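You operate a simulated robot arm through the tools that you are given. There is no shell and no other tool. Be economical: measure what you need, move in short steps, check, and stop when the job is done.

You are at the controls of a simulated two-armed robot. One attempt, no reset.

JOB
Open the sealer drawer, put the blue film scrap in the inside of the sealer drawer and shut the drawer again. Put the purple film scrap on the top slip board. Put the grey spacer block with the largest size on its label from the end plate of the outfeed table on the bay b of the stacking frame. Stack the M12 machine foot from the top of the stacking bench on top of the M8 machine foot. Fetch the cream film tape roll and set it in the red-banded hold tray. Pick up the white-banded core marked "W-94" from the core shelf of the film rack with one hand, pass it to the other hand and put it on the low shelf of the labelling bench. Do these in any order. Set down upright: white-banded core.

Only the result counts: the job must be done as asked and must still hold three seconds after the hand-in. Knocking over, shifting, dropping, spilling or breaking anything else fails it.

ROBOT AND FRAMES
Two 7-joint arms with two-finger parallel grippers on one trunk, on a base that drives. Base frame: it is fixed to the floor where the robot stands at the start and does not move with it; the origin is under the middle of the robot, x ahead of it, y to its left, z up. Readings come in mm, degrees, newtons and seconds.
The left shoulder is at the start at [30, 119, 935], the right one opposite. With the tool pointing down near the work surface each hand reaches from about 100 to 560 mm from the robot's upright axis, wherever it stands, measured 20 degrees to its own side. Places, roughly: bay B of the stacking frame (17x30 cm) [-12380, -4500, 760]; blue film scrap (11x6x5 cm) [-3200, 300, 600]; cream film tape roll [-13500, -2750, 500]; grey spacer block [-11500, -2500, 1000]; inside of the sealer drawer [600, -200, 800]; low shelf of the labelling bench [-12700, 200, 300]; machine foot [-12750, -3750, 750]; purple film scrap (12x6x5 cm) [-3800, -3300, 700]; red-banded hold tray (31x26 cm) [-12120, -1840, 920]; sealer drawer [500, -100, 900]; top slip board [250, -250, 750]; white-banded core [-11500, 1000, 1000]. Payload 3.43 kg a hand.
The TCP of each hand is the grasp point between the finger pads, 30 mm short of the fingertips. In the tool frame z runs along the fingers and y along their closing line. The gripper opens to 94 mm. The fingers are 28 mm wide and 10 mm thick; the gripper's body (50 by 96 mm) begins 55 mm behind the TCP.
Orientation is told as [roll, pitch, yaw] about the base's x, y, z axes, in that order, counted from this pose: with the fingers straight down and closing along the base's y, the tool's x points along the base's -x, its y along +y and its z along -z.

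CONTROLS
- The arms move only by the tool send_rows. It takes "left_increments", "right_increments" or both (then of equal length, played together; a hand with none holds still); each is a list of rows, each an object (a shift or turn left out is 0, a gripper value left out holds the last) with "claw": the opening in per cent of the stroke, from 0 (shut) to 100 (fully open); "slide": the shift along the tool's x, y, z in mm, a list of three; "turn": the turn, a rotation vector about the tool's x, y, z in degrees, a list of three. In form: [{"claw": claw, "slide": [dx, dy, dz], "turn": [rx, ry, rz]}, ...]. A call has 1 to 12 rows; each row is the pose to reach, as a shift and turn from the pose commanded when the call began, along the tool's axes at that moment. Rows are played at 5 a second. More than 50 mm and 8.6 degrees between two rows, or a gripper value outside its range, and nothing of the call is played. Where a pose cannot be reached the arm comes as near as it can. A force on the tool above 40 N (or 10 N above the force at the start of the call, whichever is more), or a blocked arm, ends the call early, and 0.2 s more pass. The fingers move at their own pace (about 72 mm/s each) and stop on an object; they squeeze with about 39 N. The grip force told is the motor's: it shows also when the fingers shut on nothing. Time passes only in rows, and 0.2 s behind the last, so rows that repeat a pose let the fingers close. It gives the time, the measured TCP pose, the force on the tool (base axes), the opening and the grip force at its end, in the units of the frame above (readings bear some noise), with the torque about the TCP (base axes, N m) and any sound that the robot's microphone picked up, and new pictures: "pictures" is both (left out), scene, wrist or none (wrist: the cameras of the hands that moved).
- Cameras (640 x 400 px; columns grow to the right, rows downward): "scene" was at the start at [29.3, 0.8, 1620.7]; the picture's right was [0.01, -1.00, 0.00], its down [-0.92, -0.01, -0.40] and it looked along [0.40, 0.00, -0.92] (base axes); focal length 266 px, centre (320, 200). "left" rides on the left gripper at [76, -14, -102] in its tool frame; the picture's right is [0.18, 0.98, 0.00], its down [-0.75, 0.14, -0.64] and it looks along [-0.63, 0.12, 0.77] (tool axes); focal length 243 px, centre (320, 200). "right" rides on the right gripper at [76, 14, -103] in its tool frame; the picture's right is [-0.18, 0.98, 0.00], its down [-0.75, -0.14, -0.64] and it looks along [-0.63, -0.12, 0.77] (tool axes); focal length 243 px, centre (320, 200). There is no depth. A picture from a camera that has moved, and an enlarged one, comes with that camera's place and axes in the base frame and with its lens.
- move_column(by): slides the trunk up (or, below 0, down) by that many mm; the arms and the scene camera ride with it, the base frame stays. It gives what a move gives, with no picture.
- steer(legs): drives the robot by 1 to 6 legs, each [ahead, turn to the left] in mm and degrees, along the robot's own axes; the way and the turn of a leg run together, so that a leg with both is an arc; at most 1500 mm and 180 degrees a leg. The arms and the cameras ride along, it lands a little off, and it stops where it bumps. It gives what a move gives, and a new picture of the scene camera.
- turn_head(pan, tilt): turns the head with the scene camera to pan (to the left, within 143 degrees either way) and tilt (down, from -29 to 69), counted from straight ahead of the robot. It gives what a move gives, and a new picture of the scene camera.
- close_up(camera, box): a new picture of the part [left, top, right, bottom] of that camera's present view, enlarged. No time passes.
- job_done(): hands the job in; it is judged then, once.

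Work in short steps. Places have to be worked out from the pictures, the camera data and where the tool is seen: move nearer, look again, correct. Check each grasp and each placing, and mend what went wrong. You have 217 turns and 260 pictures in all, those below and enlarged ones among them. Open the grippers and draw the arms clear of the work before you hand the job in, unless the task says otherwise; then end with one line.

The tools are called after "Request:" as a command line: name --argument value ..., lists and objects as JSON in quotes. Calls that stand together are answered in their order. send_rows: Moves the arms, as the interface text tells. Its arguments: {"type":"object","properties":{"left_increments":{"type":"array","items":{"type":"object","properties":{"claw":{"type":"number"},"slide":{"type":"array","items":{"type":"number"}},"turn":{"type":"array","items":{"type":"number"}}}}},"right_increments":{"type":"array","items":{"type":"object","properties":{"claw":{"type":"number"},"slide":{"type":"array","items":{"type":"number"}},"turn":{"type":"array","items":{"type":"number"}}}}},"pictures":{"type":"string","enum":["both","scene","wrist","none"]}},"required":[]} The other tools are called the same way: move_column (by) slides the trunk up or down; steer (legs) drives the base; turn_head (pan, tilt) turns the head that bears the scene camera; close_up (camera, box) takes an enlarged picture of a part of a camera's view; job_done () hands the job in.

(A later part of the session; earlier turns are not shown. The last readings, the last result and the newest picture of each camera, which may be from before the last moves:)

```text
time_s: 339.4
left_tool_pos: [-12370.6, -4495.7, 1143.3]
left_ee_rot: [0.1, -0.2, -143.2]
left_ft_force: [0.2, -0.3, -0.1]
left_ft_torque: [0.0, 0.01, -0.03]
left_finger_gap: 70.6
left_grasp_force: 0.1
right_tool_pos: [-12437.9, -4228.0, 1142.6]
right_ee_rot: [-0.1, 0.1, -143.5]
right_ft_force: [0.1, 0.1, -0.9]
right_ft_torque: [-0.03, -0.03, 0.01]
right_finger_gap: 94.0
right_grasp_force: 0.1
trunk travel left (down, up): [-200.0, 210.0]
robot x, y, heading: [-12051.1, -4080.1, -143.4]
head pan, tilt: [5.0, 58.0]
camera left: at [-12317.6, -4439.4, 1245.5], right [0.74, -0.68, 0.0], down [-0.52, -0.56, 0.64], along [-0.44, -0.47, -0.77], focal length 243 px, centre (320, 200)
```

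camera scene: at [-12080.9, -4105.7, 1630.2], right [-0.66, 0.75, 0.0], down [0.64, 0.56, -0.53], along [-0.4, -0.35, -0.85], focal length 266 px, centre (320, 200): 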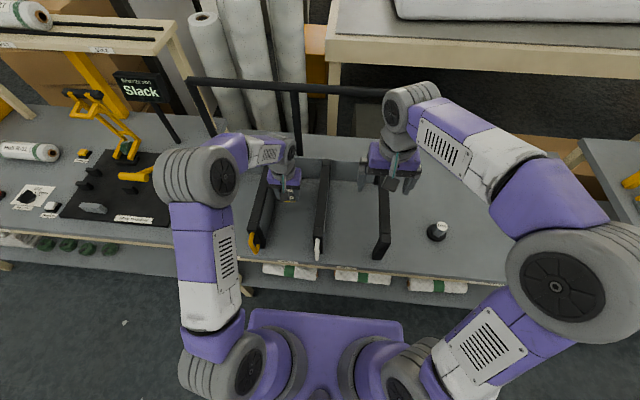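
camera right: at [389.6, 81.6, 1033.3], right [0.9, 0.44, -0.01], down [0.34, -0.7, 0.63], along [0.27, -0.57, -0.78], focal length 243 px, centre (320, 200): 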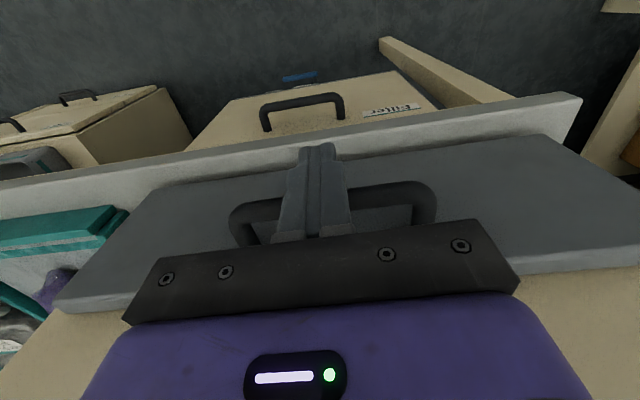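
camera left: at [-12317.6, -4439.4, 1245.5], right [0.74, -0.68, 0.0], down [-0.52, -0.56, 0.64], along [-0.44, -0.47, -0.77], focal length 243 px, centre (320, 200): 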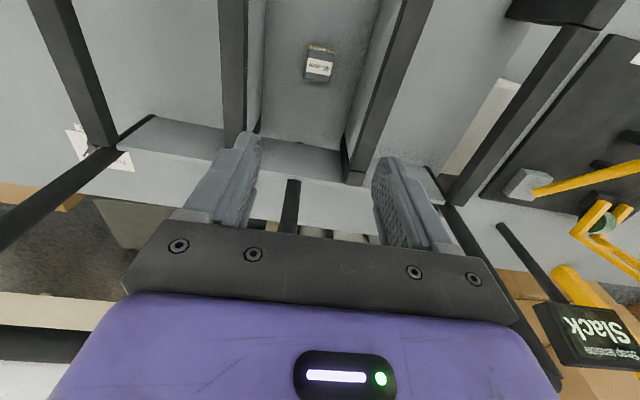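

The 45 mm block stands in bay B. Now retract and sidestep right ~780 mm to the machine feet.

Request:
send_rows --left_increments '[{"slide": [45, 10, 0]}, {"slide": [90, 20, 0]}, {"slide": [135, 30, 0]}, {"slide": [170, 40, 0], "claw": 100}]' --pictures "none"

Request:
steer --legs '[[-400, 0], [0, -90], [780, 0], [0, 90], [330, 0]]'

Request:
turn_head --pan 0 --tilt 55

```text
time_s: 340.4
left_tool_pos: [-12206.1, -4426.5, 1141.2]
left_ee_rot: [0.0, -0.1, -143.0]
left_ft_force: [0.0, -1.0, -0.3]
left_ft_torque: [0.0, 0.0, -0.04]
left_finger_gap: 93.8
left_grasp_force: 0.0
right_tool_pos: [-12438.3, -4227.8, 1143.1]
right_ee_rot: [0.1, 0.2, -143.6]
right_ft_force: [0.0, -0.6, -0.7]
right_ft_torque: [0.01, -0.04, 0.0]
right_finger_gap: 94.1
right_grasp_force: 0.0
trunk travel left (down, up): [-200.0, 210.0]
robot x, y, heading: [-12049.5, -4077.1, -143.8]
head pan, tilt: [5.0, 58.0]
```

```text
time_s: 355.9
left_tool_pos: [-12612.6, -3766.6, 1141.9]
left_ee_rot: [0.0, -0.1, -144.6]
left_ft_force: [-0.2, 0.5, 0.4]
left_ft_torque: [0.05, 0.01, 0.03]
left_finger_gap: 93.8
left_grasp_force: 0.0
right_tool_pos: [-12837.9, -3560.4, 1142.9]
right_ee_rot: [0.0, 0.2, -144.9]
right_ft_force: [0.4, -0.3, 0.2]
right_ft_torque: [0.03, 0.02, 0.01]
right_finger_gap: 94.1
right_grasp_force: 0.1
trunk travel left (down, up): [-200.0, 210.0]
robot x, y, heading: [-12450.0, -3420.5, -144.8]
head pan, tilt: [5.0, 58.0]
camera scene: at [-12476.9, -3448.0, 1630.2], right [-0.64, 0.77, 0.0], down [0.65, 0.55, -0.53], along [-0.41, -0.34, -0.85], focal length 266 px, centre (320, 200)
```

scene: 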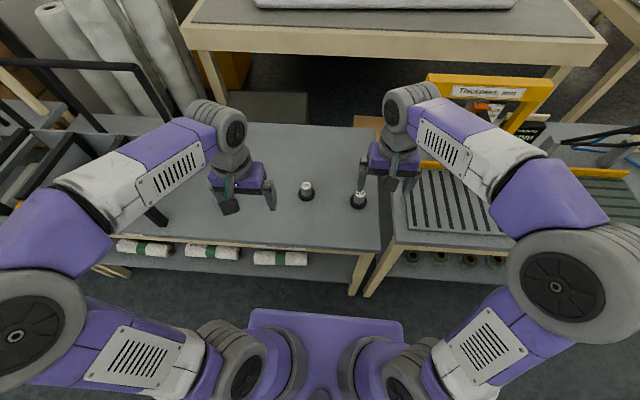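

```text
time_s: 356.5
left_tool_pos: [-12611.7, -3766.4, 1141.4]
left_ee_rot: [0.0, 0.0, -144.6]
left_ft_force: [-0.7, 0.8, 0.6]
left_ft_torque: [-0.01, 0.02, -0.02]
left_finger_gap: 94.0
left_grasp_force: 0.1
right_tool_pos: [-12838.1, -3561.4, 1142.2]
right_ee_rot: [0.0, 0.2, -144.8]
right_ft_force: [-0.2, 0.1, -0.5]
right_ft_torque: [-0.02, 0.03, 0.02]
right_finger_gap: 94.0
right_grasp_force: 0.0
trunk travel left (down, up): [-200.0, 210.0]
robot x, y, heading: [-12448.2, -3420.4, -145.0]
head pan, tilt: [0.0, 55.0]
camera scene: at [-12482.4, -3444.6, 1633.9], right [-0.57, 0.82, 0.0], down [0.67, 0.47, -0.57], along [-0.47, -0.33, -0.82], focal length 266 px, centre (320, 200)
```

scene: 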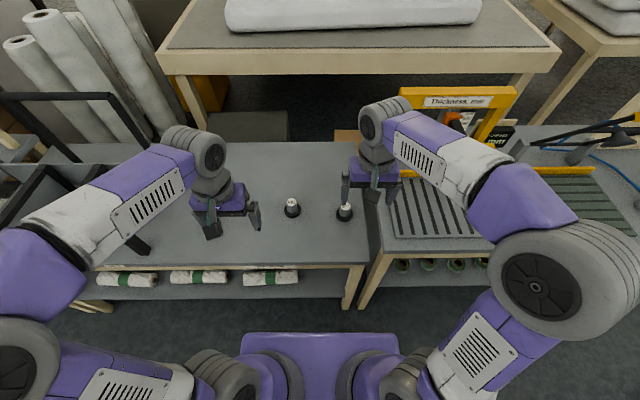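

Both feet visible: M12 ~(-12986,-3684), M8 ~(-12894,-3861). Advance 70 mm, then put the right hand over M12.

Request:
steer --legs '[[70, 0]]'

Request:
close_up --camera "scene" --box '[260, 170, 380, 245]'

```text
time_s: 357.6
left_tool_pos: [-12669.3, -3807.1, 1140.9]
left_ee_rot: [0.1, 0.0, -144.6]
left_ft_force: [0.9, 0.4, 0.0]
left_ft_torque: [0.02, -0.02, 0.04]
left_finger_gap: 94.0
left_grasp_force: 0.1
right_tool_pos: [-12895.3, -3602.8, 1142.2]
right_ee_rot: [0.0, 0.1, -145.0]
right_ft_force: [-0.5, 0.2, -0.1]
right_ft_torque: [0.01, -0.01, 0.0]
right_finger_gap: 93.9
right_grasp_force: 0.2
trunk travel left (down, up): [-200.0, 210.0]
robot x, y, heading: [-12505.5, -3459.4, -145.2]
head pan, tilt: [0.0, 55.0]
camera scene: at [-12540.9, -3485.5, 1633.9], right [-0.57, 0.82, 0.0], down [0.67, 0.47, -0.57], along [-0.47, -0.33, -0.82], focal length 266 px, centre (320, 200)
```

scene: 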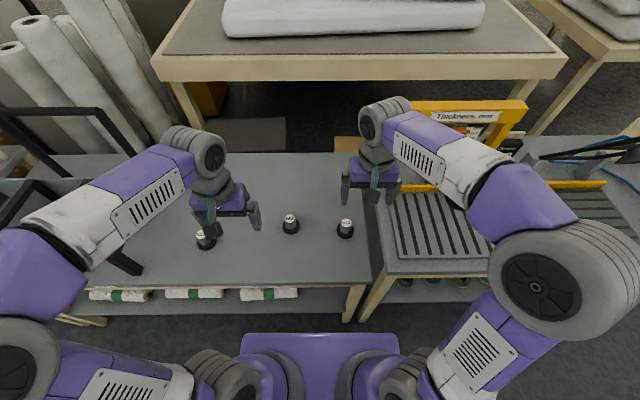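

```text
5.33 times, centred on (320, 208) of scene
camera zoom: at [-12540.9, -3485.5, 1633.9], right [-0.57, 0.82, 0.0], down [0.67, 0.47, -0.57], along [-0.47, -0.33, -0.82], focal length 1416 px, centre (320, 160)
```

zoom: 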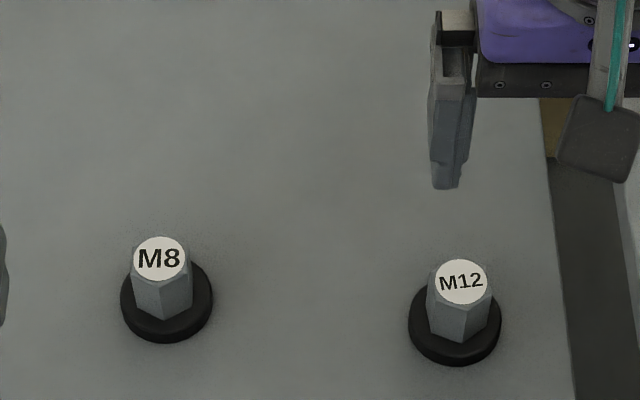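

M12 foot at (-12977,-3678), M8 at (-12879,-3853), tops at z≈825. Move the right hand above M12.

Request:
send_rows --right_increments '[{"slide": [-37, 5, 0]}, {"slide": [-74, 10, 0]}, {"slide": [-110, 14, 0]}, {"slide": [-110, 14, 48]}, {"slide": [-110, 14, 96]}, {"slide": [-110, 14, 144]}, {"slide": [-110, 14, 192]}, {"slide": [-110, 14, 235]}]' --pictures "wrist"

```text
time_s: 359.4
left_tool_pos: [-12670.2, -3806.1, 1141.0]
left_ee_rot: [0.0, 0.0, -144.7]
left_ft_force: [-0.1, -0.2, 0.2]
left_ft_torque: [0.04, 0.0, -0.02]
left_finger_gap: 94.2
left_grasp_force: 0.1
right_tool_pos: [-12975.5, -3677.4, 906.7]
right_ee_rot: [0.0, 0.1, -145.0]
right_ft_force: [-0.2, 0.7, 0.3]
right_ft_torque: [0.01, -0.04, 0.02]
right_finger_gap: 93.9
right_grasp_force: 0.1
trunk travel left (down, up): [-200.0, 210.0]
robot x, y, heading: [-12512.0, -3461.7, -144.9]
head pan, tilt: [0.0, 55.0]
camera right: at [-12904.8, -3646.1, 1006.9], right [0.41, -0.91, 0.0], down [-0.7, -0.32, 0.64], along [-0.58, -0.26, -0.77], focal length 243 px, centre (320, 200)
```

right: 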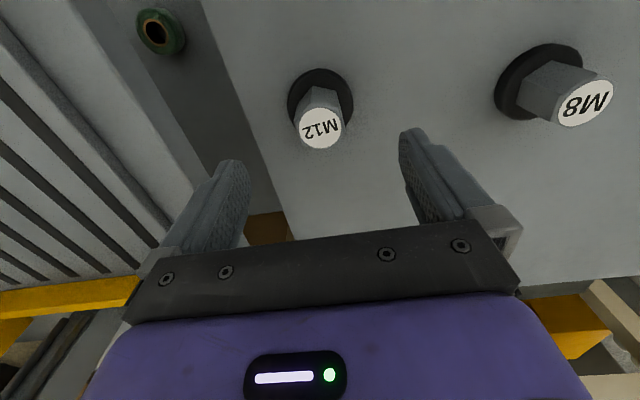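

M12 is exactly beneath. Descend 92 mm and grip.

Request:
send_rows --right_increments '[{"slide": [0, 0, 30]}, {"slide": [0, 0, 60]}, {"slide": [0, 0, 80]}, {"slide": [0, 0, 91]}, {"slide": [0, 0, 91], "claw": 0}, {"slide": [0, 0, 91], "claw": 0}, {"slide": [0, 0, 91], "claw": 0}, {"slide": [0, 0, 91], "claw": 0}]' --pictures "wrist"

```text
time_s: 361.1
left_tool_pos: [-12669.9, -3807.6, 1142.2]
left_ee_rot: [0.0, -0.1, -144.6]
left_ft_force: [-0.4, 0.1, 0.3]
left_ft_torque: [0.0, 0.01, -0.02]
left_finger_gap: 93.9
left_grasp_force: 0.1
right_tool_pos: [-12976.6, -3675.1, 816.0]
right_ee_rot: [0.0, 0.3, -145.0]
right_ft_force: [0.1, -0.8, 0.4]
right_ft_torque: [0.03, 0.02, 0.03]
right_finger_gap: 44.6
right_grasp_force: 38.5
trunk travel left (down, up): [-200.0, 210.0]
robot x, y, heading: [-12503.2, -3462.9, -145.0]
head pan, tilt: [0.0, 55.0]
camera right: at [-12905.9, -3644.7, 916.9], right [0.41, -0.91, 0.0], down [-0.7, -0.32, 0.64], along [-0.58, -0.26, -0.77], focal length 243 px, centre (320, 200)
```

right: 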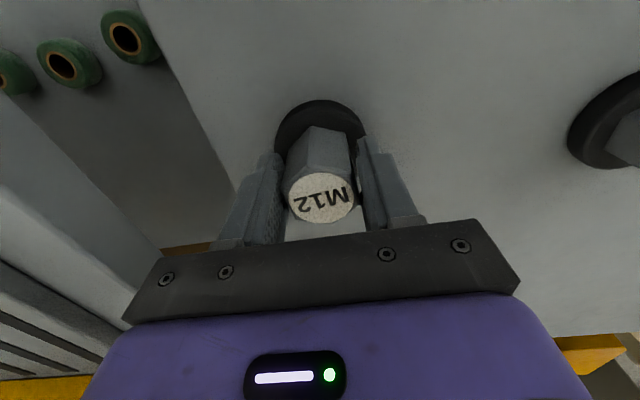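

Gripped. Lift 130 mm and move sideways to above M8.

Request:
send_rows --right_increments '[{"slide": [0, 0, -40]}, {"slide": [0, 0, -85]}, {"slide": [0, 0, -130]}, {"slide": [-5, 45, -130]}, {"slide": [-10, 90, -130]}, {"slide": [-15, 135, -130]}, {"slide": [-18, 175, -130]}, {"slide": [-20, 199, -130]}]'

```text
time_s: 362.9
left_tool_pos: [-12669.9, -3806.5, 1142.5]
left_ee_rot: [0.0, -0.1, -144.6]
left_ft_force: [1.2, 0.0, 0.4]
left_ft_torque: [0.04, 0.0, 0.0]
left_finger_gap: 94.0
left_grasp_force: 0.1
right_tool_pos: [-12877.3, -3851.2, 946.7]
right_ee_rot: [0.0, 0.2, -145.0]
right_ft_force: [0.0, 0.4, -0.7]
right_ft_torque: [0.02, 0.0, 0.0]
right_finger_gap: 44.5
right_grasp_force: 38.1
trunk travel left (down, up): [-200.0, 210.0]
robot x, y, heading: [-12506.2, -3459.7, -145.2]
head pan, tilt: [0.0, 55.0]
camera scene: at [-12539.7, -3485.2, 1633.9], right [-0.57, 0.82, 0.0], down [0.67, 0.47, -0.57], along [-0.47, -0.33, -0.82], focal length 266 px, centre (320, 200)
camera right: at [-12806.4, -3819.7, 1046.7], right [0.41, -0.91, 0.0], down [-0.7, -0.32, 0.64], along [-0.58, -0.26, -0.77], focal length 243 px, centre (320, 200)
```

scene: 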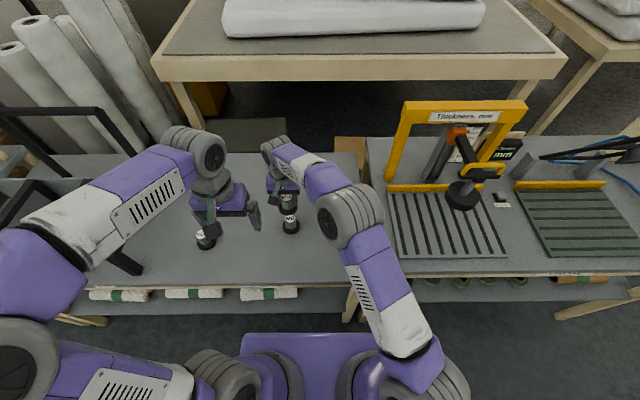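
right: 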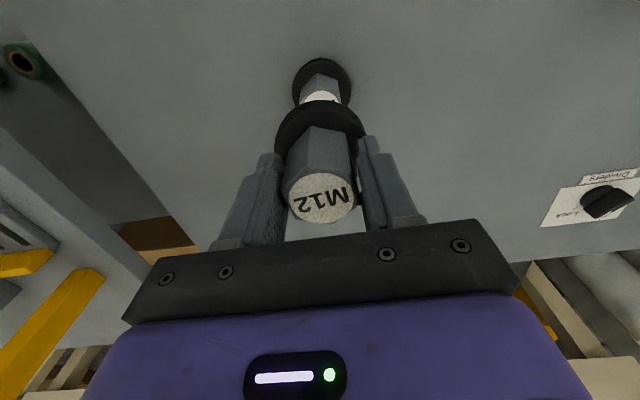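

M8 is aligned beneath within ~2 mm. Lower to near contact, then gently.

Request:
send_rows --right_increments '[{"slide": [0, 2, 25]}, {"slide": [0, 2, 45]}, {"slide": [0, 2, 53]}, {"slide": [0, 2, 58]}, {"slide": [0, 2, 62]}, {"slide": [0, 2, 66]}, {"slide": [0, 2, 70]}]' --pictures "wrist"

```text
time_s: 364.6
left_tool_pos: [-12668.4, -3804.8, 1141.9]
left_ee_rot: [0.0, -0.1, -144.6]
left_ft_force: [0.2, -0.7, 0.0]
left_ft_torque: [-0.02, 0.01, -0.02]
left_finger_gap: 94.0
left_grasp_force: 0.1
right_tool_pos: [-12876.5, -3851.4, 878.8]
right_ee_rot: [0.1, 0.0, -145.0]
right_ft_force: [0.6, 1.3, 10.5]
right_ft_torque: [0.07, 0.01, 0.04]
right_finger_gap: 44.4
right_grasp_force: 38.6
trunk travel left (down, up): [-200.0, 210.0]
robot x, y, heading: [-12506.8, -3459.9, -144.8]
head pan, tilt: [0.0, 55.0]
camera right: at [-12807.0, -3819.8, 978.4], right [0.41, -0.91, 0.0], down [-0.7, -0.32, 0.64], along [-0.58, -0.27, -0.77], focal length 243 px, centre (320, 200)
```

right: 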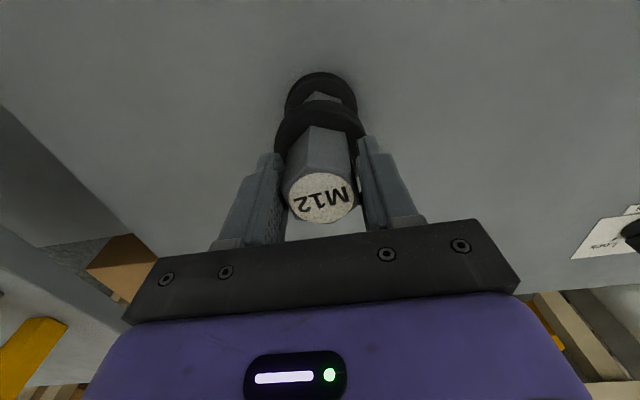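

Contact of ~10 N at 879, as predicted. Release gently and lift straight up.

Request:
send_rows --right_increments '[{"slide": [0, 0, -1]}, {"slide": [0, 0, -1], "claw": 60}, {"slide": [0, 0, -1], "claw": 75}, {"slide": [0, 0, -1], "claw": 90}, {"slide": [0, 0, -1], "claw": 90}, {"slide": [0, 0, -40], "claw": 90}, {"slide": [0, 0, -85], "claw": 90}, {"slide": [0, 0, -130], "claw": 90}, {"slide": [0, 0, -175], "claw": 90}, {"slide": [0, 0, -220], "claw": 90}, {"slide": [0, 0, -260], "claw": 90}]'

```text
time_s: 366.9
left_tool_pos: [-12669.5, -3805.7, 1141.6]
left_ee_rot: [0.0, -0.1, -144.6]
left_ft_force: [-0.9, -0.8, -0.6]
left_ft_torque: [-0.01, 0.0, 0.02]
left_finger_gap: 93.8
left_grasp_force: 0.0
right_tool_pos: [-12875.3, -3845.3, 1138.5]
right_ee_rot: [0.1, 0.2, -144.9]
right_ft_force: [-0.4, -0.6, 1.2]
right_ft_torque: [0.0, 0.01, 0.02]
right_finger_gap: 84.4
right_grasp_force: 0.0
right hand out of reach, approached as far as the arm can: row 11
trunk travel left (down, up): [-200.0, 210.0]
robot x, y, heading: [-12506.3, -3462.8, -145.1]
head pan, tilt: [0.0, 55.0]
camera scene: at [-12539.2, -3483.9, 1633.9], right [-0.57, 0.82, 0.0], down [0.67, 0.47, -0.57], along [-0.47, -0.33, -0.82], focal length 266 px, centre (320, 200)
camera right: at [-12804.8, -3814.2, 1239.0], right [0.41, -0.91, 0.0], down [-0.7, -0.32, 0.64], along [-0.58, -0.26, -0.77], focal length 243 px, centre (320, 200)
```

scene: 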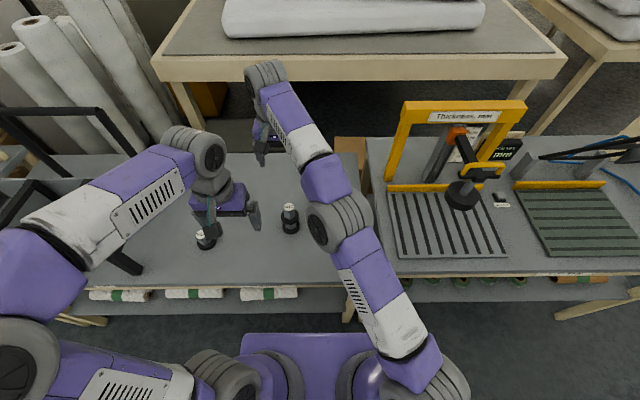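
right: 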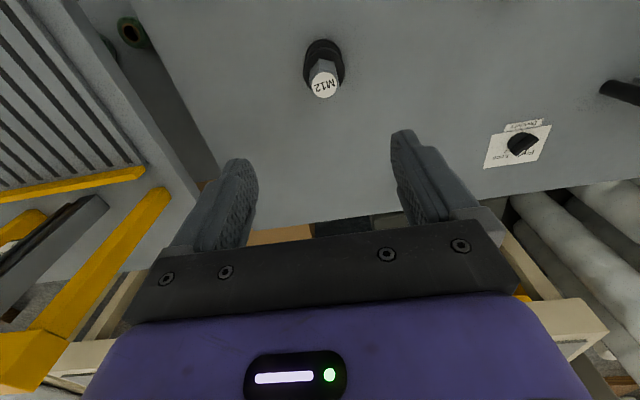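

M12 is stacked on M8. Next, the cream roll on the lower shelf of the next table: retract the hand, back off, sidestep ~1050 mm.

Request:
send_rows --right_increments '[{"slide": [45, -30, 0]}, {"slide": [85, -60, 0]}, {"slide": [125, -90, 0]}, {"slide": [165, -120, 0], "claw": 100}, {"slide": [180, -150, 0], "claw": 100}]' --pictures "none"

Request:
steer --legs '[[-480, 0], [0, -88], [1050, 0], [0, 90]]'

Request:
turn_head --pan 0 --tilt 45

```text
refused: row 1 steps farther than a row can; nothing moved
```

```text
time_s: 382.3
left_tool_pos: [-12883.9, -2765.3, 1141.3]
left_ee_rot: [-0.1, 0.0, -137.0]
left_ft_force: [-0.1, 0.4, -0.4]
left_ft_torque: [0.0, 0.0, -0.02]
left_finger_gap: 93.8
left_grasp_force: 0.0
right_tool_pos: [-13082.6, -2832.0, 1138.7]
right_ee_rot: [0.0, 0.2, -137.4]
right_ft_force: [0.4, -0.1, 0.0]
right_ft_torque: [-0.01, 0.0, -0.01]
right_finger_gap: 84.4
right_grasp_force: 0.0
trunk travel left (down, up): [-200.0, 210.0]
robot x, y, heading: [-12765.2, -2400.7, -137.4]
head pan, tilt: [0.0, 55.0]
camera scene: at [-12796.3, -2428.5, 1633.9], right [-0.68, 0.74, 0.0], down [0.6, 0.55, -0.57], along [-0.42, -0.39, -0.82], focal length 266 px, centre (320, 200)
```

scene: 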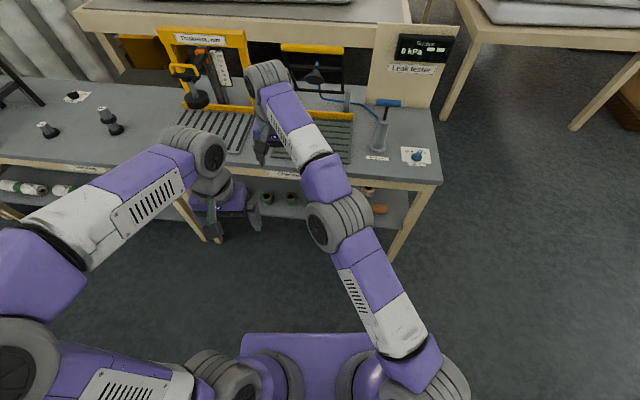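

```text
time_s: 383.0
left_tool_pos: [-12883.2, -2764.2, 1140.9]
left_ee_rot: [0.0, -0.1, -137.1]
left_ft_force: [0.5, 0.7, -0.5]
left_ft_torque: [0.0, 0.0, 0.02]
left_finger_gap: 94.2
left_grasp_force: 0.0
right_tool_pos: [-13083.6, -2831.6, 1138.7]
right_ee_rot: [0.0, 0.1, -137.4]
right_ft_force: [1.5, 1.6, -0.6]
right_ft_torque: [0.04, -0.02, -0.03]
right_finger_gap: 84.6
right_grasp_force: 0.1
trunk travel left (down, up): [-200.0, 210.0]
robot x, y, heading: [-12765.7, -2402.6, -137.4]
head pan, tilt: [0.0, 45.0]
camera scene: at [-12803.2, -2434.5, 1647.3], right [-0.68, 0.74, 0.0], down [0.52, 0.48, -0.71], along [-0.52, -0.48, -0.71], focal length 266 px, centre (320, 200)
```

scene: 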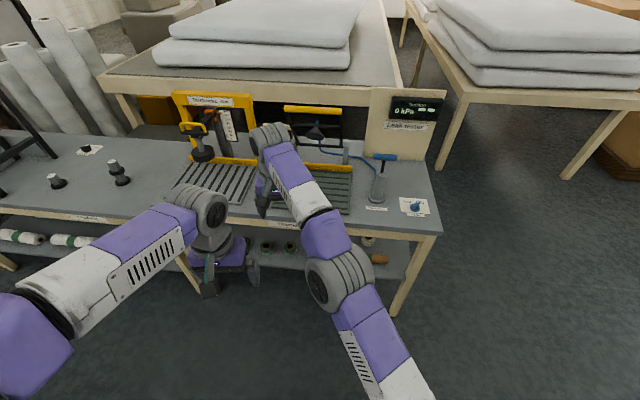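

The right arm hides the shelf; tuck it back to the right and look.

Request:
send_rows --right_increments '[{"slide": [30, -30, 0]}, {"slide": [60, -60, 0]}, {"slide": [90, -90, 0]}, {"slide": [110, -125, 0], "claw": 100}, {"slide": [110, -170, 0], "claw": 100}, {"slide": [110, -215, 0], "claw": 100}, {"slide": [110, -250, 0], "claw": 100}]' --pictures "scene"

Request:
close_up --camera "scene" --box '[230, 200, 430, 325]'

```text
time_s: 384.6
left_tool_pos: [-12883.5, -2763.4, 1141.5]
left_ee_rot: [0.1, 0.0, -137.0]
left_ft_force: [0.0, 0.1, 0.2]
left_ft_torque: [-0.02, 0.0, 0.01]
left_finger_gap: 94.0
left_grasp_force: 0.1
right_tool_pos: [-13171.7, -2570.8, 1140.5]
right_ee_rot: [0.0, 0.3, -137.4]
right_ft_force: [0.4, 0.3, -0.7]
right_ft_torque: [0.03, 0.0, 0.0]
right_finger_gap: 94.0
right_grasp_force: 0.0
trunk travel left (down, up): [-200.0, 210.0]
robot x, y, heading: [-12768.3, -2401.3, -137.0]
head pan, tilt: [0.0, 45.0]
camera scene: at [-12803.6, -2433.8, 1647.4], right [-0.68, 0.74, 0.0], down [0.52, 0.48, -0.71], along [-0.52, -0.48, -0.71], focal length 266 px, centre (320, 200)
```

scene: 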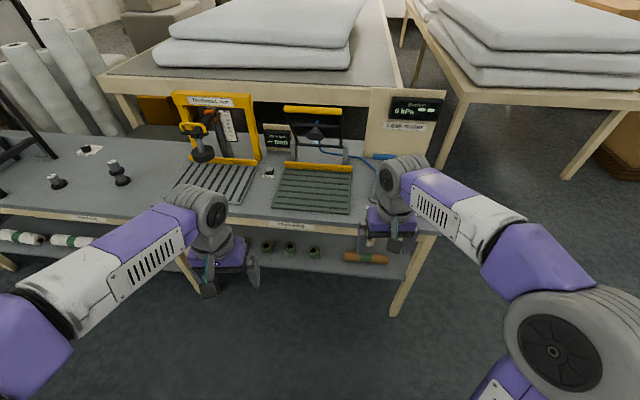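

```text
3.20 times, centred on (330, 262) of scene
camera zoom: at [-12803.6, -2433.8, 1647.4], right [-0.68, 0.74, 0.0], down [0.52, 0.48, -0.71], along [-0.52, -0.48, -0.71], focal length 850 px, centre (288, 0)
```

zoom: 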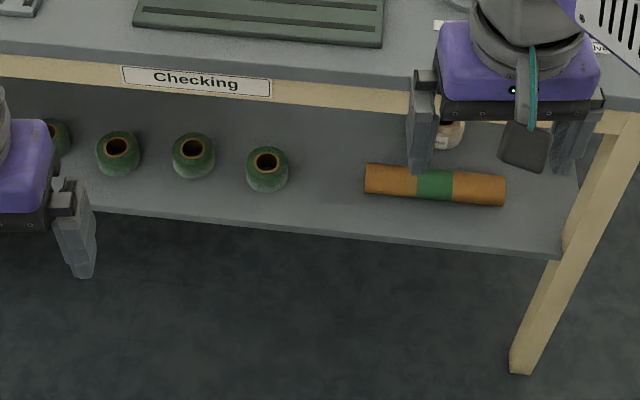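

The cream roll stands on the lower shelf behind a brown core, ~210 mm from the table's right end. I'll fetch it from the end side: drive round there.

Request:
steer --legs '[[0, -96], [870, 0], [0, 90], [830, 0], [0, 90]]'

Request:
turn_head --pan 0 --tilt 55

```text
time_s: 405.1
left_tool_pos: [-13598.4, -2341.9, 1140.6]
left_ee_rot: [0.0, -0.1, -53.8]
left_ft_force: [-0.1, 0.2, 0.4]
left_ft_torque: [-0.01, -0.02, 0.0]
left_finger_gap: 94.1
left_grasp_force: 0.1
right_tool_pos: [-13822.4, -2605.3, 1139.3]
right_ee_rot: [0.0, 0.1, -54.1]
right_ft_force: [-0.1, 0.1, -0.7]
right_ft_torque: [-0.02, -0.01, -0.01]
right_finger_gap: 94.1
right_grasp_force: 0.1
trunk travel left (down, up): [-200.0, 210.0]
robot x, y, heading: [-13942.3, -2182.8, -54.1]
head pan, tilt: [0.0, 45.0]
camera scene: at [-13915.3, -2225.2, 1647.4], right [-0.81, -0.59, 0.0], down [-0.41, 0.57, -0.71], along [0.41, -0.57, -0.71], focal length 266 px, centre (320, 200)
```

scene: 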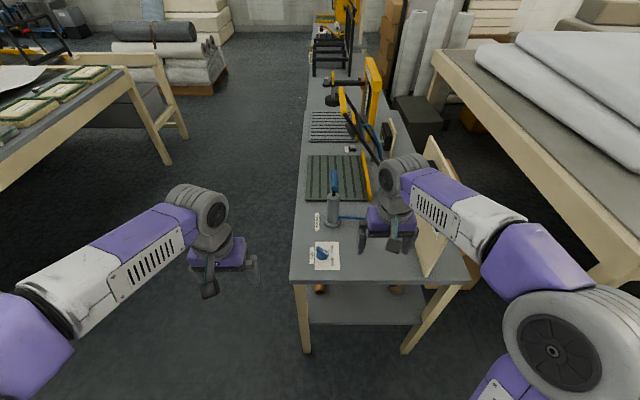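

```text
time_s: 405.9
left_tool_pos: [-13599.3, -2342.6, 1141.2]
left_ee_rot: [-0.1, 0.0, -53.7]
left_ft_force: [-0.5, -0.2, 0.4]
left_ft_torque: [0.04, -0.02, -0.03]
left_finger_gap: 94.0
left_grasp_force: 0.0
right_tool_pos: [-13821.6, -2607.2, 1140.2]
right_ee_rot: [-0.1, 0.2, -54.2]
right_ft_force: [0.5, 0.3, 0.5]
right_ft_torque: [0.02, 0.02, 0.01]
right_finger_gap: 94.0
right_grasp_force: 0.1
trunk travel left (down, up): [-200.0, 210.0]
robot x, y, heading: [-13948.4, -2187.4, -54.3]
head pan, tilt: [0.0, 55.0]
camera scene: at [-13920.8, -2217.8, 1634.0], right [-0.81, -0.59, 0.0], down [-0.48, 0.66, -0.57], along [0.34, -0.47, -0.82], focal length 266 px, centre (320, 200)
```

scene: 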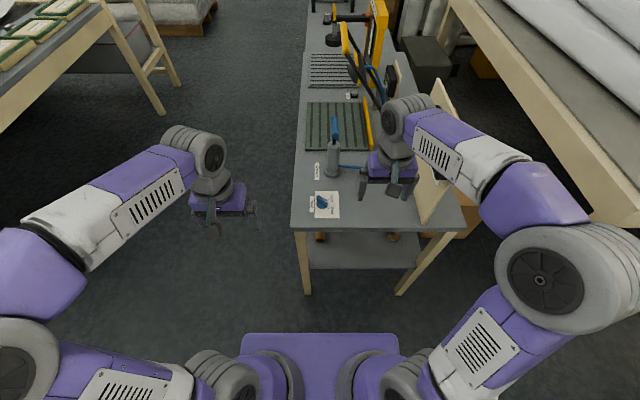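

I lower the trunk to see beneath and zoom in.

Request:
move_column --by -195

Request:
turn_head --pan 0 --tilt 40

Request:
close_up --camera "scene" --box '[270, 200, 470, 325]'

```text
time_s: 408.0
left_tool_pos: [-13598.6, -2343.3, 945.3]
left_ee_rot: [0.0, -0.1, -53.8]
left_ft_force: [0.2, 0.2, -0.3]
left_ft_torque: [-0.01, 0.01, 0.05]
left_finger_gap: 94.4
left_grasp_force: 0.1
right_tool_pos: [-13824.1, -2605.8, 945.1]
right_ee_rot: [0.0, 0.1, -54.1]
right_ft_force: [-0.6, -1.0, 0.3]
right_ft_torque: [0.02, 0.0, 0.02]
right_finger_gap: 93.8
right_grasp_force: 0.0
trunk travel left (down, up): [-5.0, 405.0]
robot x, y, heading: [-13942.4, -2182.1, -53.9]
head pan, tilt: [0.0, 55.0]
```

```text
time_s: 408.8
left_tool_pos: [-13598.6, -2343.3, 946.3]
left_ee_rot: [0.0, -0.1, -53.8]
left_ft_force: [-0.3, 0.3, 0.2]
left_ft_torque: [0.0, 0.0, 0.01]
left_finger_gap: 94.0
left_grasp_force: 0.0
right_tool_pos: [-13824.0, -2606.8, 945.1]
right_ee_rot: [0.0, 0.3, -54.1]
right_ft_force: [-0.6, -0.8, 0.5]
right_ft_torque: [0.01, -0.03, 0.0]
right_finger_gap: 93.9
right_grasp_force: 0.1
trunk travel left (down, up): [-5.0, 405.0]
robot x, y, heading: [-13947.0, -2179.8, -54.3]
head pan, tilt: [0.0, 40.0]
camera scene: at [-13913.3, -2228.2, 1459.6], right [-0.81, -0.59, 0.0], down [-0.38, 0.52, -0.77], along [0.45, -0.62, -0.64], focal length 266 px, centre (320, 200)
```

scene: 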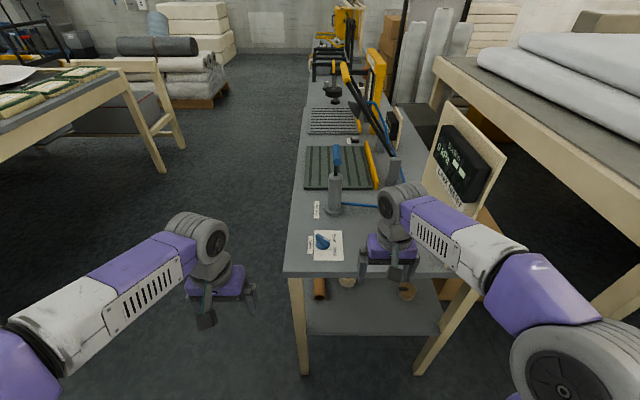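

```text
3.20 times, centred on (370, 262) of scene
camera zoom: at [-13913.3, -2228.2, 1459.6], right [-0.81, -0.59, 0.0], down [-0.38, 0.52, -0.77], along [0.45, -0.62, -0.64], focal length 850 px, centre (160, 0)
```

zoom: 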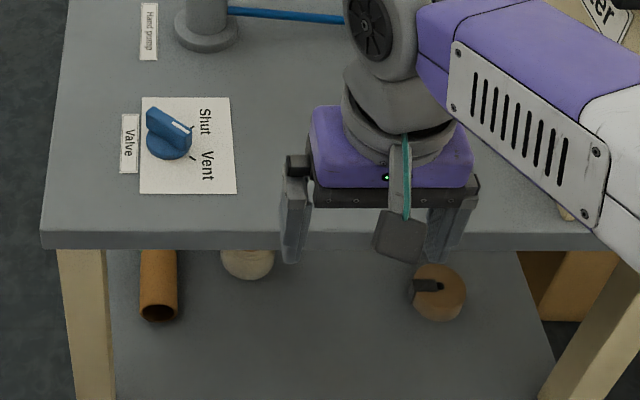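

Cream roll at about (-13622,-2820,468), 710 ahead and 110 right. I lower the right hand in front of the table end and pitch it 40° forward.

Request:
send_rows --right_increments '[{"slide": [0, 4, 40], "turn": [0, -4, 0]}, {"slide": [0, 8, 80], "turn": [0, -8, 0]}, {"slide": [0, 12, 120], "turn": [0, -12, 0]}, {"slide": [0, 16, 160], "turn": [0, -16, 0]}, {"slide": [0, 20, 200], "turn": [0, -20, 0]}, {"slide": [0, 24, 240], "turn": [0, -24, 0]}, {"slide": [0, 28, 280], "turn": [0, -28, 0]}, {"slide": [0, 32, 320], "turn": [0, -32, 0]}, {"slide": [0, 35, 360], "turn": [0, -36, 0]}, {"slide": [0, 38, 400], "turn": [0, -40, 0]}, {"slide": [0, 38, 435], "turn": [0, -40, 0]}]'

```text
time_s: 411.1
left_tool_pos: [-13599.2, -2341.7, 946.4]
left_ee_rot: [0.0, -0.1, -53.8]
left_ft_force: [-0.6, 0.5, 1.0]
left_ft_torque: [-0.01, -0.01, 0.01]
left_finger_gap: 94.1
left_grasp_force: 0.0
right_tool_pos: [-13792.3, -2581.6, 510.5]
right_ee_rot: [-0.1, -40.0, -54.1]
right_ft_force: [0.3, 0.6, -0.8]
right_ft_torque: [0.04, -0.01, 0.01]
right_finger_gap: 94.3
right_grasp_force: 0.1
trunk travel left (down, up): [-5.0, 405.0]
robot x, y, heading: [-13948.0, -2181.6, -54.7]
head pan, tilt: [0.0, 40.0]
camera scene: at [-13913.3, -2228.5, 1459.6], right [-0.81, -0.59, 0.0], down [-0.38, 0.52, -0.77], along [0.45, -0.62, -0.64], focal length 266 px, centre (320, 200)
camera right: at [-13854.2, -2473.5, 537.0], right [0.88, 0.46, 0.12], down [-0.02, -0.22, 0.98], along [0.48, -0.86, -0.18], focal length 243 px, centre (320, 200)
```

scene: 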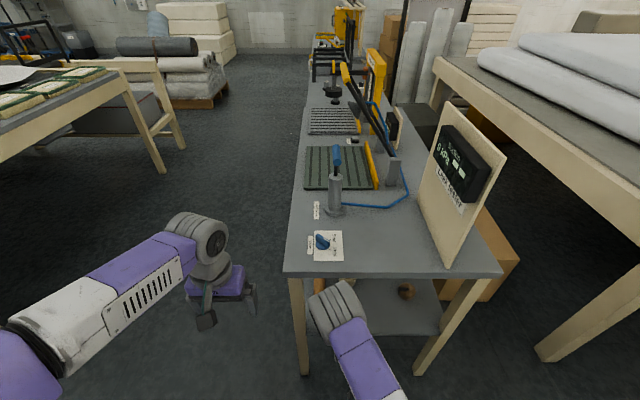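
right: 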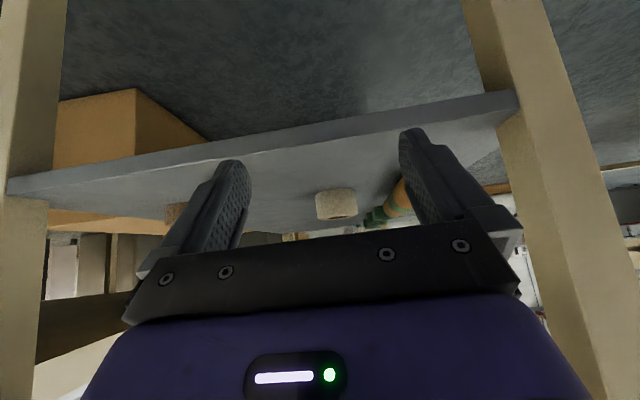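

The wrist camera now sees the cream roll straight ahead (centre z≈471), 299 mm from the TCP. Drive forward 165 mm.

Request:
steer --legs '[[165, 0]]'

Request:
close_up --camera "right" --box '[0, 0, 640, 400]'

```text
time_s: 412.5
left_tool_pos: [-13532.3, -2441.7, 949.8]
left_ee_rot: [0.1, -0.5, -53.7]
left_ft_force: [-0.1, -0.4, -1.0]
left_ft_torque: [0.01, -0.01, -0.01]
left_finger_gap: 93.8
left_grasp_force: 0.1
right_tool_pos: [-13731.2, -2668.0, 509.0]
right_ee_rot: [-0.5, -38.3, -53.4]
right_ft_force: [0.2, 0.2, 0.4]
right_ft_torque: [0.01, 0.03, 0.01]
right_finger_gap: 94.0
right_grasp_force: 0.2
trunk travel left (down, up): [-5.0, 405.0]
robot x, y, heading: [-13875.8, -2287.5, -54.3]
head pan, tilt: [0.0, 40.0]
stopped in leg 1: the robot was blocked; the commanded pose is now the measured one
camera scene: at [-13849.9, -2323.5, 1460.3], right [-0.81, -0.58, 0.0], down [-0.37, 0.52, -0.77], along [0.45, -0.63, -0.64], focal length 266 px, centre (320, 200)
```

scene: 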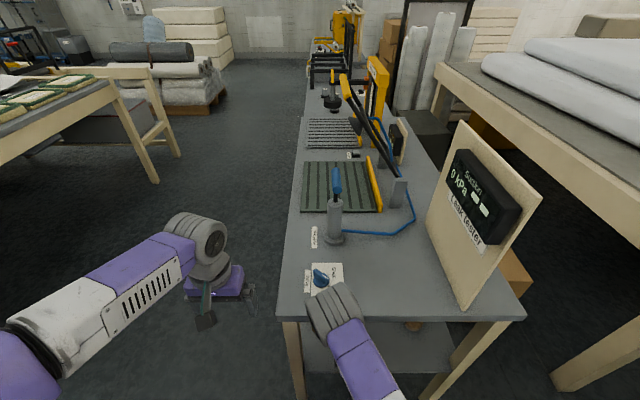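

```text
1.00 times, centred on (320, 200) of right (not enlarged: the box is as wide or as high as the picture)
camera zoom: at [-13792.9, -2561.2, 539.3], right [0.88, 0.47, 0.11], down [0.01, -0.24, 0.97], along [0.48, -0.85, -0.21], focal length 243 px, centre (320, 200)
```

zoom: 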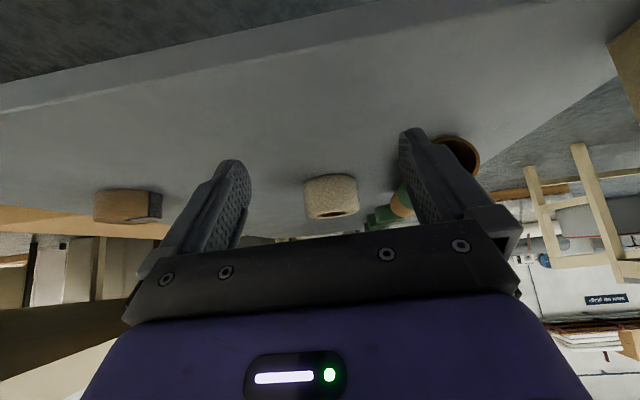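

Blocked by the table leg; I back off 12 mm and use the arm instead, flattening the pitch a bit so the wrist stays below the tabletop.

Request:
steer --legs '[[-12, 0]]'

Request:
send_rows --right_increments '[{"slide": [-11, 0, 18], "turn": [0, -3, 0]}, {"slide": [-22, 0, 36], "turn": [0, -6, 0]}, {"slide": [-33, 0, 54], "turn": [0, -9, 0]}]' --pictures "wrist"

```text
time_s: 413.2
left_tool_pos: [-13532.5, -2435.4, 945.6]
left_ee_rot: [-0.1, -0.1, -53.9]
left_ft_force: [0.6, 0.3, -0.6]
left_ft_torque: [0.0, 0.0, 0.0]
left_finger_gap: 93.9
left_grasp_force: 0.0
right_tool_pos: [-13734.8, -2663.2, 504.4]
right_ee_rot: [-0.7, -37.9, -53.3]
right_ft_force: [0.1, 0.0, 0.6]
right_ft_torque: [-0.01, 0.01, 0.03]
right_finger_gap: 93.8
right_grasp_force: 0.0
trunk travel left (down, up): [-5.0, 405.0]
robot x, y, heading: [-13880.1, -2278.2, -54.4]
head pan, tilt: [0.0, 40.0]
camera scene: at [-13846.5, -2321.6, 1459.6], right [-0.81, -0.58, 0.0], down [-0.37, 0.52, -0.77], along [0.45, -0.62, -0.64], focal length 266 px, centre (320, 200)
```

scene: 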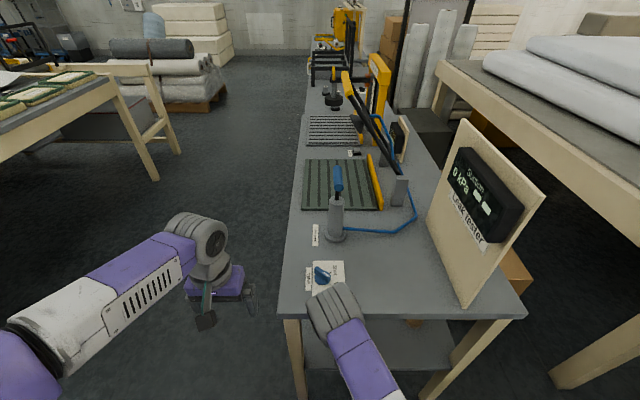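

```text
time_s: 414.0
left_tool_pos: [-13539.9, -2415.1, 953.9]
left_ee_rot: [-0.4, -1.4, -53.9]
left_ft_force: [-1.1, -0.2, 0.9]
left_ft_torque: [0.01, 0.03, -0.01]
left_finger_gap: 93.8
left_grasp_force: 0.0
right_tool_pos: [-13695.9, -2693.8, 498.2]
right_ee_rot: [-1.0, -48.5, -51.7]
right_ft_force: [-0.7, 0.4, -0.3]
right_ft_torque: [0.0, 0.0, -0.03]
right_finger_gap: 94.2
right_grasp_force: 0.0
trunk travel left (down, up): [-5.0, 405.0]
robot x, y, heading: [-13884.7, -2279.8, -54.2]
head pan, tilt: [0.0, 40.0]
camera right: at [-13761.9, -2585.3, 506.4], right [0.85, 0.5, 0.13], down [-0.09, -0.09, 0.99], along [0.51, -0.86, -0.03], focal length 243 px, centre (320, 200)
```

right: 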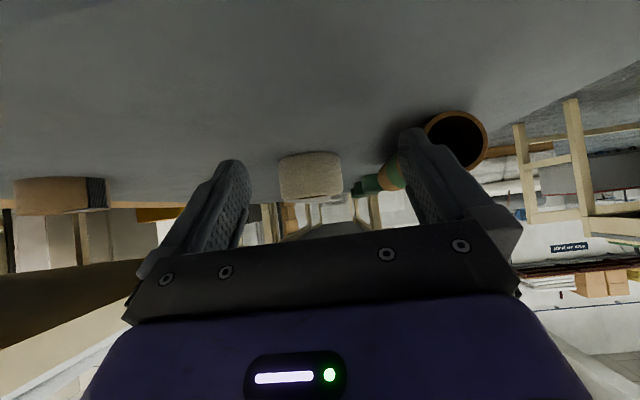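

The left hand readings shifted: the right arm is pressing on the table. Undo this step and back away a bit, then look at the arm.

Request:
send_rows --right_increments '[{"slide": [0, 0, -30]}, {"slide": [0, 0, -60]}]' --pictures "none"

Request:
steer --legs '[[-100, 0]]'

Request:
turn_head --pan -15 --tilt 60

```text
time_s: 414.6
left_tool_pos: [-13532.8, -2431.1, 948.0]
left_ee_rot: [-0.2, -0.5, -53.9]
left_ft_force: [0.3, 0.4, 0.6]
left_ft_torque: [-0.02, -0.03, 0.03]
left_finger_gap: 94.0
left_grasp_force: 0.0
right_tool_pos: [-13727.3, -2666.4, 521.7]
right_ee_rot: [-1.1, -46.5, -52.5]
right_ft_force: [-0.7, 0.0, 0.1]
right_ft_torque: [0.01, 0.0, -0.07]
right_finger_gap: 94.0
right_grasp_force: 0.0
trunk travel left (down, up): [-5.0, 405.0]
robot x, y, heading: [-13882.7, -2278.8, -54.6]
head pan, tilt: [0.0, 40.0]
```

```text
time_s: 415.8
left_tool_pos: [-13589.3, -2356.5, 946.5]
left_ee_rot: [0.0, -0.2, -54.0]
left_ft_force: [-0.4, -0.3, -0.4]
left_ft_torque: [-0.02, -0.01, 0.0]
left_finger_gap: 94.0
left_grasp_force: 0.1
right_tool_pos: [-13783.2, -2594.0, 524.2]
right_ee_rot: [-0.7, -47.0, -53.3]
right_ft_force: [1.3, 0.0, -0.6]
right_ft_torque: [0.0, -0.02, 0.0]
right_finger_gap: 94.0
right_grasp_force: 0.1
trunk travel left (down, up): [-5.0, 405.0]
robot x, y, heading: [-13933.3, -2195.4, -54.3]
head pan, tilt: [0.0, 40.0]
camera scene: at [-13904.6, -2240.6, 1459.7], right [-0.81, -0.58, 0.0], down [-0.37, 0.52, -0.77], along [0.45, -0.62, -0.64], focal length 266 px, centre (320, 200)
```

scene: 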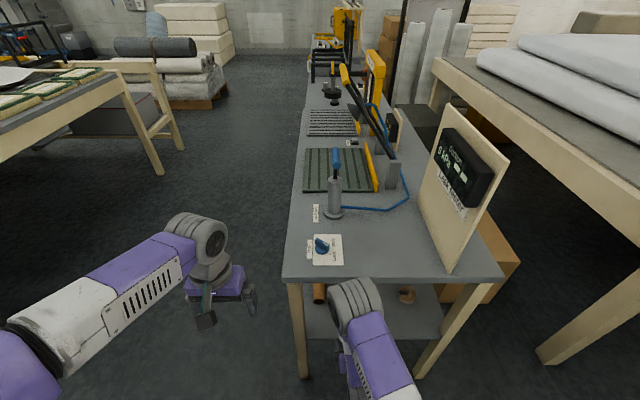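

```text
time_s: 416.6
left_tool_pos: [-13589.9, -2356.1, 946.0]
left_ee_rot: [0.0, 0.1, -54.0]
left_ft_force: [0.7, -0.5, -0.2]
left_ft_torque: [0.0, 0.03, 0.02]
left_finger_gap: 94.2
left_grasp_force: 0.0
right_tool_pos: [-13783.8, -2593.2, 524.3]
right_ee_rot: [-0.6, -46.8, -53.3]
right_ft_force: [0.5, -0.1, 0.1]
right_ft_torque: [-0.02, 0.05, 0.02]
right_finger_gap: 93.8
right_grasp_force: 0.0
trunk travel left (down, up): [-5.0, 405.0]
robot x, y, heading: [-13933.3, -2197.7, -54.4]
head pan, tilt: [-15.0, 60.0]
camera scene: at [-13930.1, -2234.6, 1432.9], right [-0.94, -0.35, 0.0], down [-0.31, 0.81, -0.5], along [0.18, -0.47, -0.87], focal length 266 px, centre (320, 200)
```

scene: 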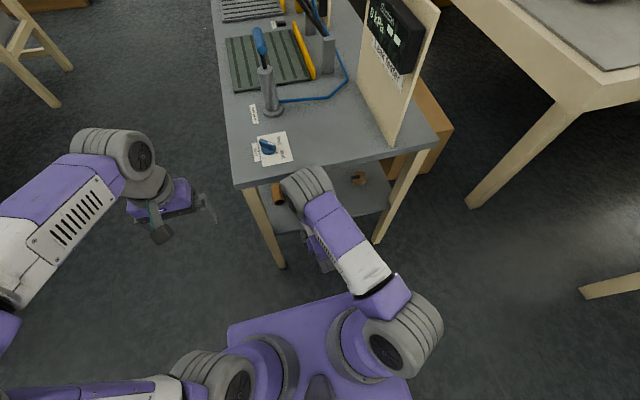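

The arm's elbow was folded forward against the table edge. I back off ~60 mm so the arm can be extended straighter, then extend in steps.

Request:
steer --legs '[[-60, 0]]'

Request:
send_rows --right_increments '[{"slide": [-26, 0, 31]}, {"slide": [-52, 0, 61]}, {"slide": [-78, 0, 92]}, {"slide": [-104, 0, 122]}, {"slide": [-129, 0, 153]}]'

```text
time_s: 417.6
left_tool_pos: [-13623.6, -2307.3, 946.1]
left_ee_rot: [0.0, -0.1, -53.8]
left_ft_force: [-0.3, -0.6, 0.6]
left_ft_torque: [0.03, 0.0, -0.04]
left_finger_gap: 93.8
left_grasp_force: 0.0
right_tool_pos: [-13816.8, -2545.6, 523.6]
right_ee_rot: [-0.7, -47.0, -53.2]
right_ft_force: [0.1, -0.1, -0.3]
right_ft_torque: [0.0, 0.0, -0.04]
right_finger_gap: 94.1
right_grasp_force: 0.2
trunk travel left (down, up): [-5.0, 405.0]
robot x, y, heading: [-13972.1, -2152.8, -54.5]
head pan, tilt: [-15.0, 60.0]
camera scene: at [-13965.3, -2185.7, 1432.9], right [-0.94, -0.35, 0.0], down [-0.31, 0.81, -0.5], along [0.18, -0.47, -0.87], focal length 266 px, centre (320, 200)
```

scene: 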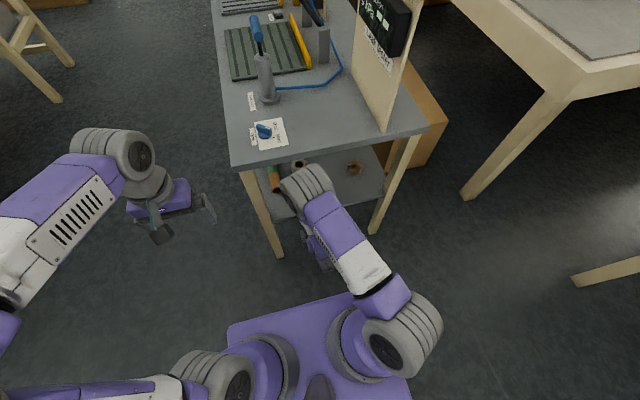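

```text
time_s: 418.8
left_tool_pos: [-13623.5, -2307.2, 947.5]
left_ee_rot: [0.0, 0.0, -53.8]
left_ft_force: [0.1, 0.4, -0.2]
left_ft_torque: [-0.01, 0.0, 0.01]
left_finger_gap: 94.2
left_grasp_force: 0.0
right_tool_pos: [-13699.3, -2705.5, 512.4]
right_ee_rot: [-0.7, -46.9, -53.2]
right_ft_force: [0.1, -0.3, -0.5]
right_ft_torque: [0.0, 0.0, 0.02]
right_finger_gap: 93.8
right_grasp_force: 0.0
trunk travel left (down, up): [-5.0, 405.0]
robot x, y, heading: [-13972.8, -2149.5, -54.1]
head pan, tilt: [-15.0, 60.0]
camera scene: at [-13964.7, -2186.4, 1432.9], right [-0.94, -0.35, 0.0], down [-0.31, 0.81, -0.5], along [0.18, -0.47, -0.87], focal length 266 px, centre (320, 200)
camera right: at [-13761.4, -2595.4, 523.8], right [0.87, 0.48, 0.13], down [-0.08, -0.12, 0.99], along [0.49, -0.87, -0.06], focal length 243 px, centre (320, 200)
```

scene: 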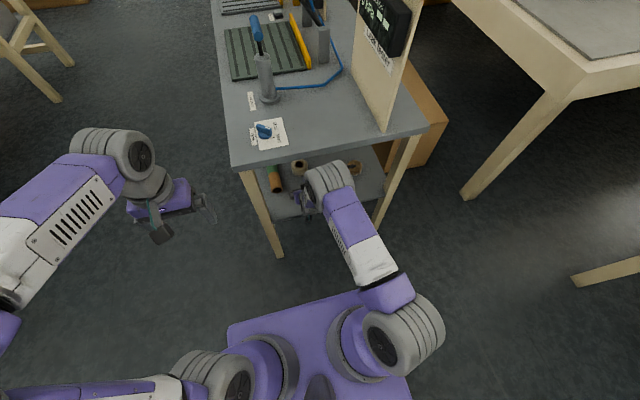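
right: 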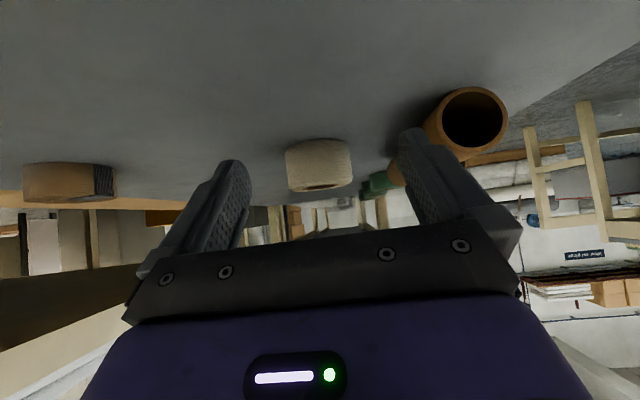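

The roll is 138 mm ahead of the TCP, 15 mm right. Advance with a lateral correction in two stages.

Request:
send_rows --right_increments '[{"slide": [-18, -8, 30]}, {"slide": [-37, -15, 60]}]' --pictures "wrist"

```text
time_s: 419.4
left_tool_pos: [-13623.4, -2308.0, 947.3]
left_ee_rot: [0.0, 0.1, -53.7]
left_ft_force: [-0.3, -0.2, -0.1]
left_ft_torque: [0.03, 0.01, 0.01]
left_finger_gap: 94.1
left_grasp_force: 0.0
right_tool_pos: [-13672.0, -2773.2, 496.8]
right_ee_rot: [-0.7, -46.9, -53.2]
right_ft_force: [-0.5, -0.6, -0.7]
right_ft_torque: [0.02, -0.01, 0.03]
right_finger_gap: 93.9
right_grasp_force: 0.0
trunk travel left (down, up): [-5.0, 405.0]
robot x, y, heading: [-13971.9, -2146.4, -54.3]
head pan, tilt: [-15.0, 60.0]
camera right: at [-13733.9, -2662.4, 508.4], right [0.87, 0.48, 0.13], down [-0.08, -0.12, 0.99], along [0.49, -0.87, -0.06], focal length 243 px, centre (320, 200)
```

right: 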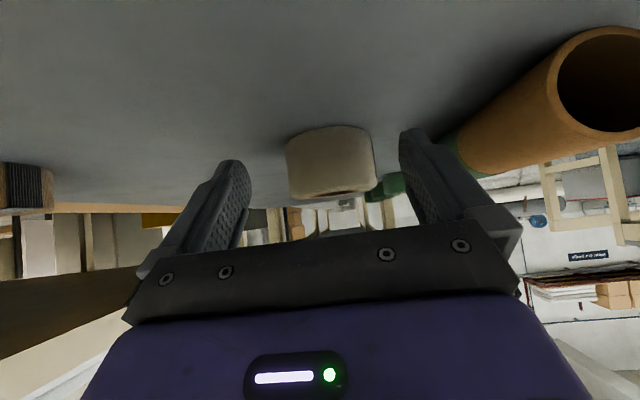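

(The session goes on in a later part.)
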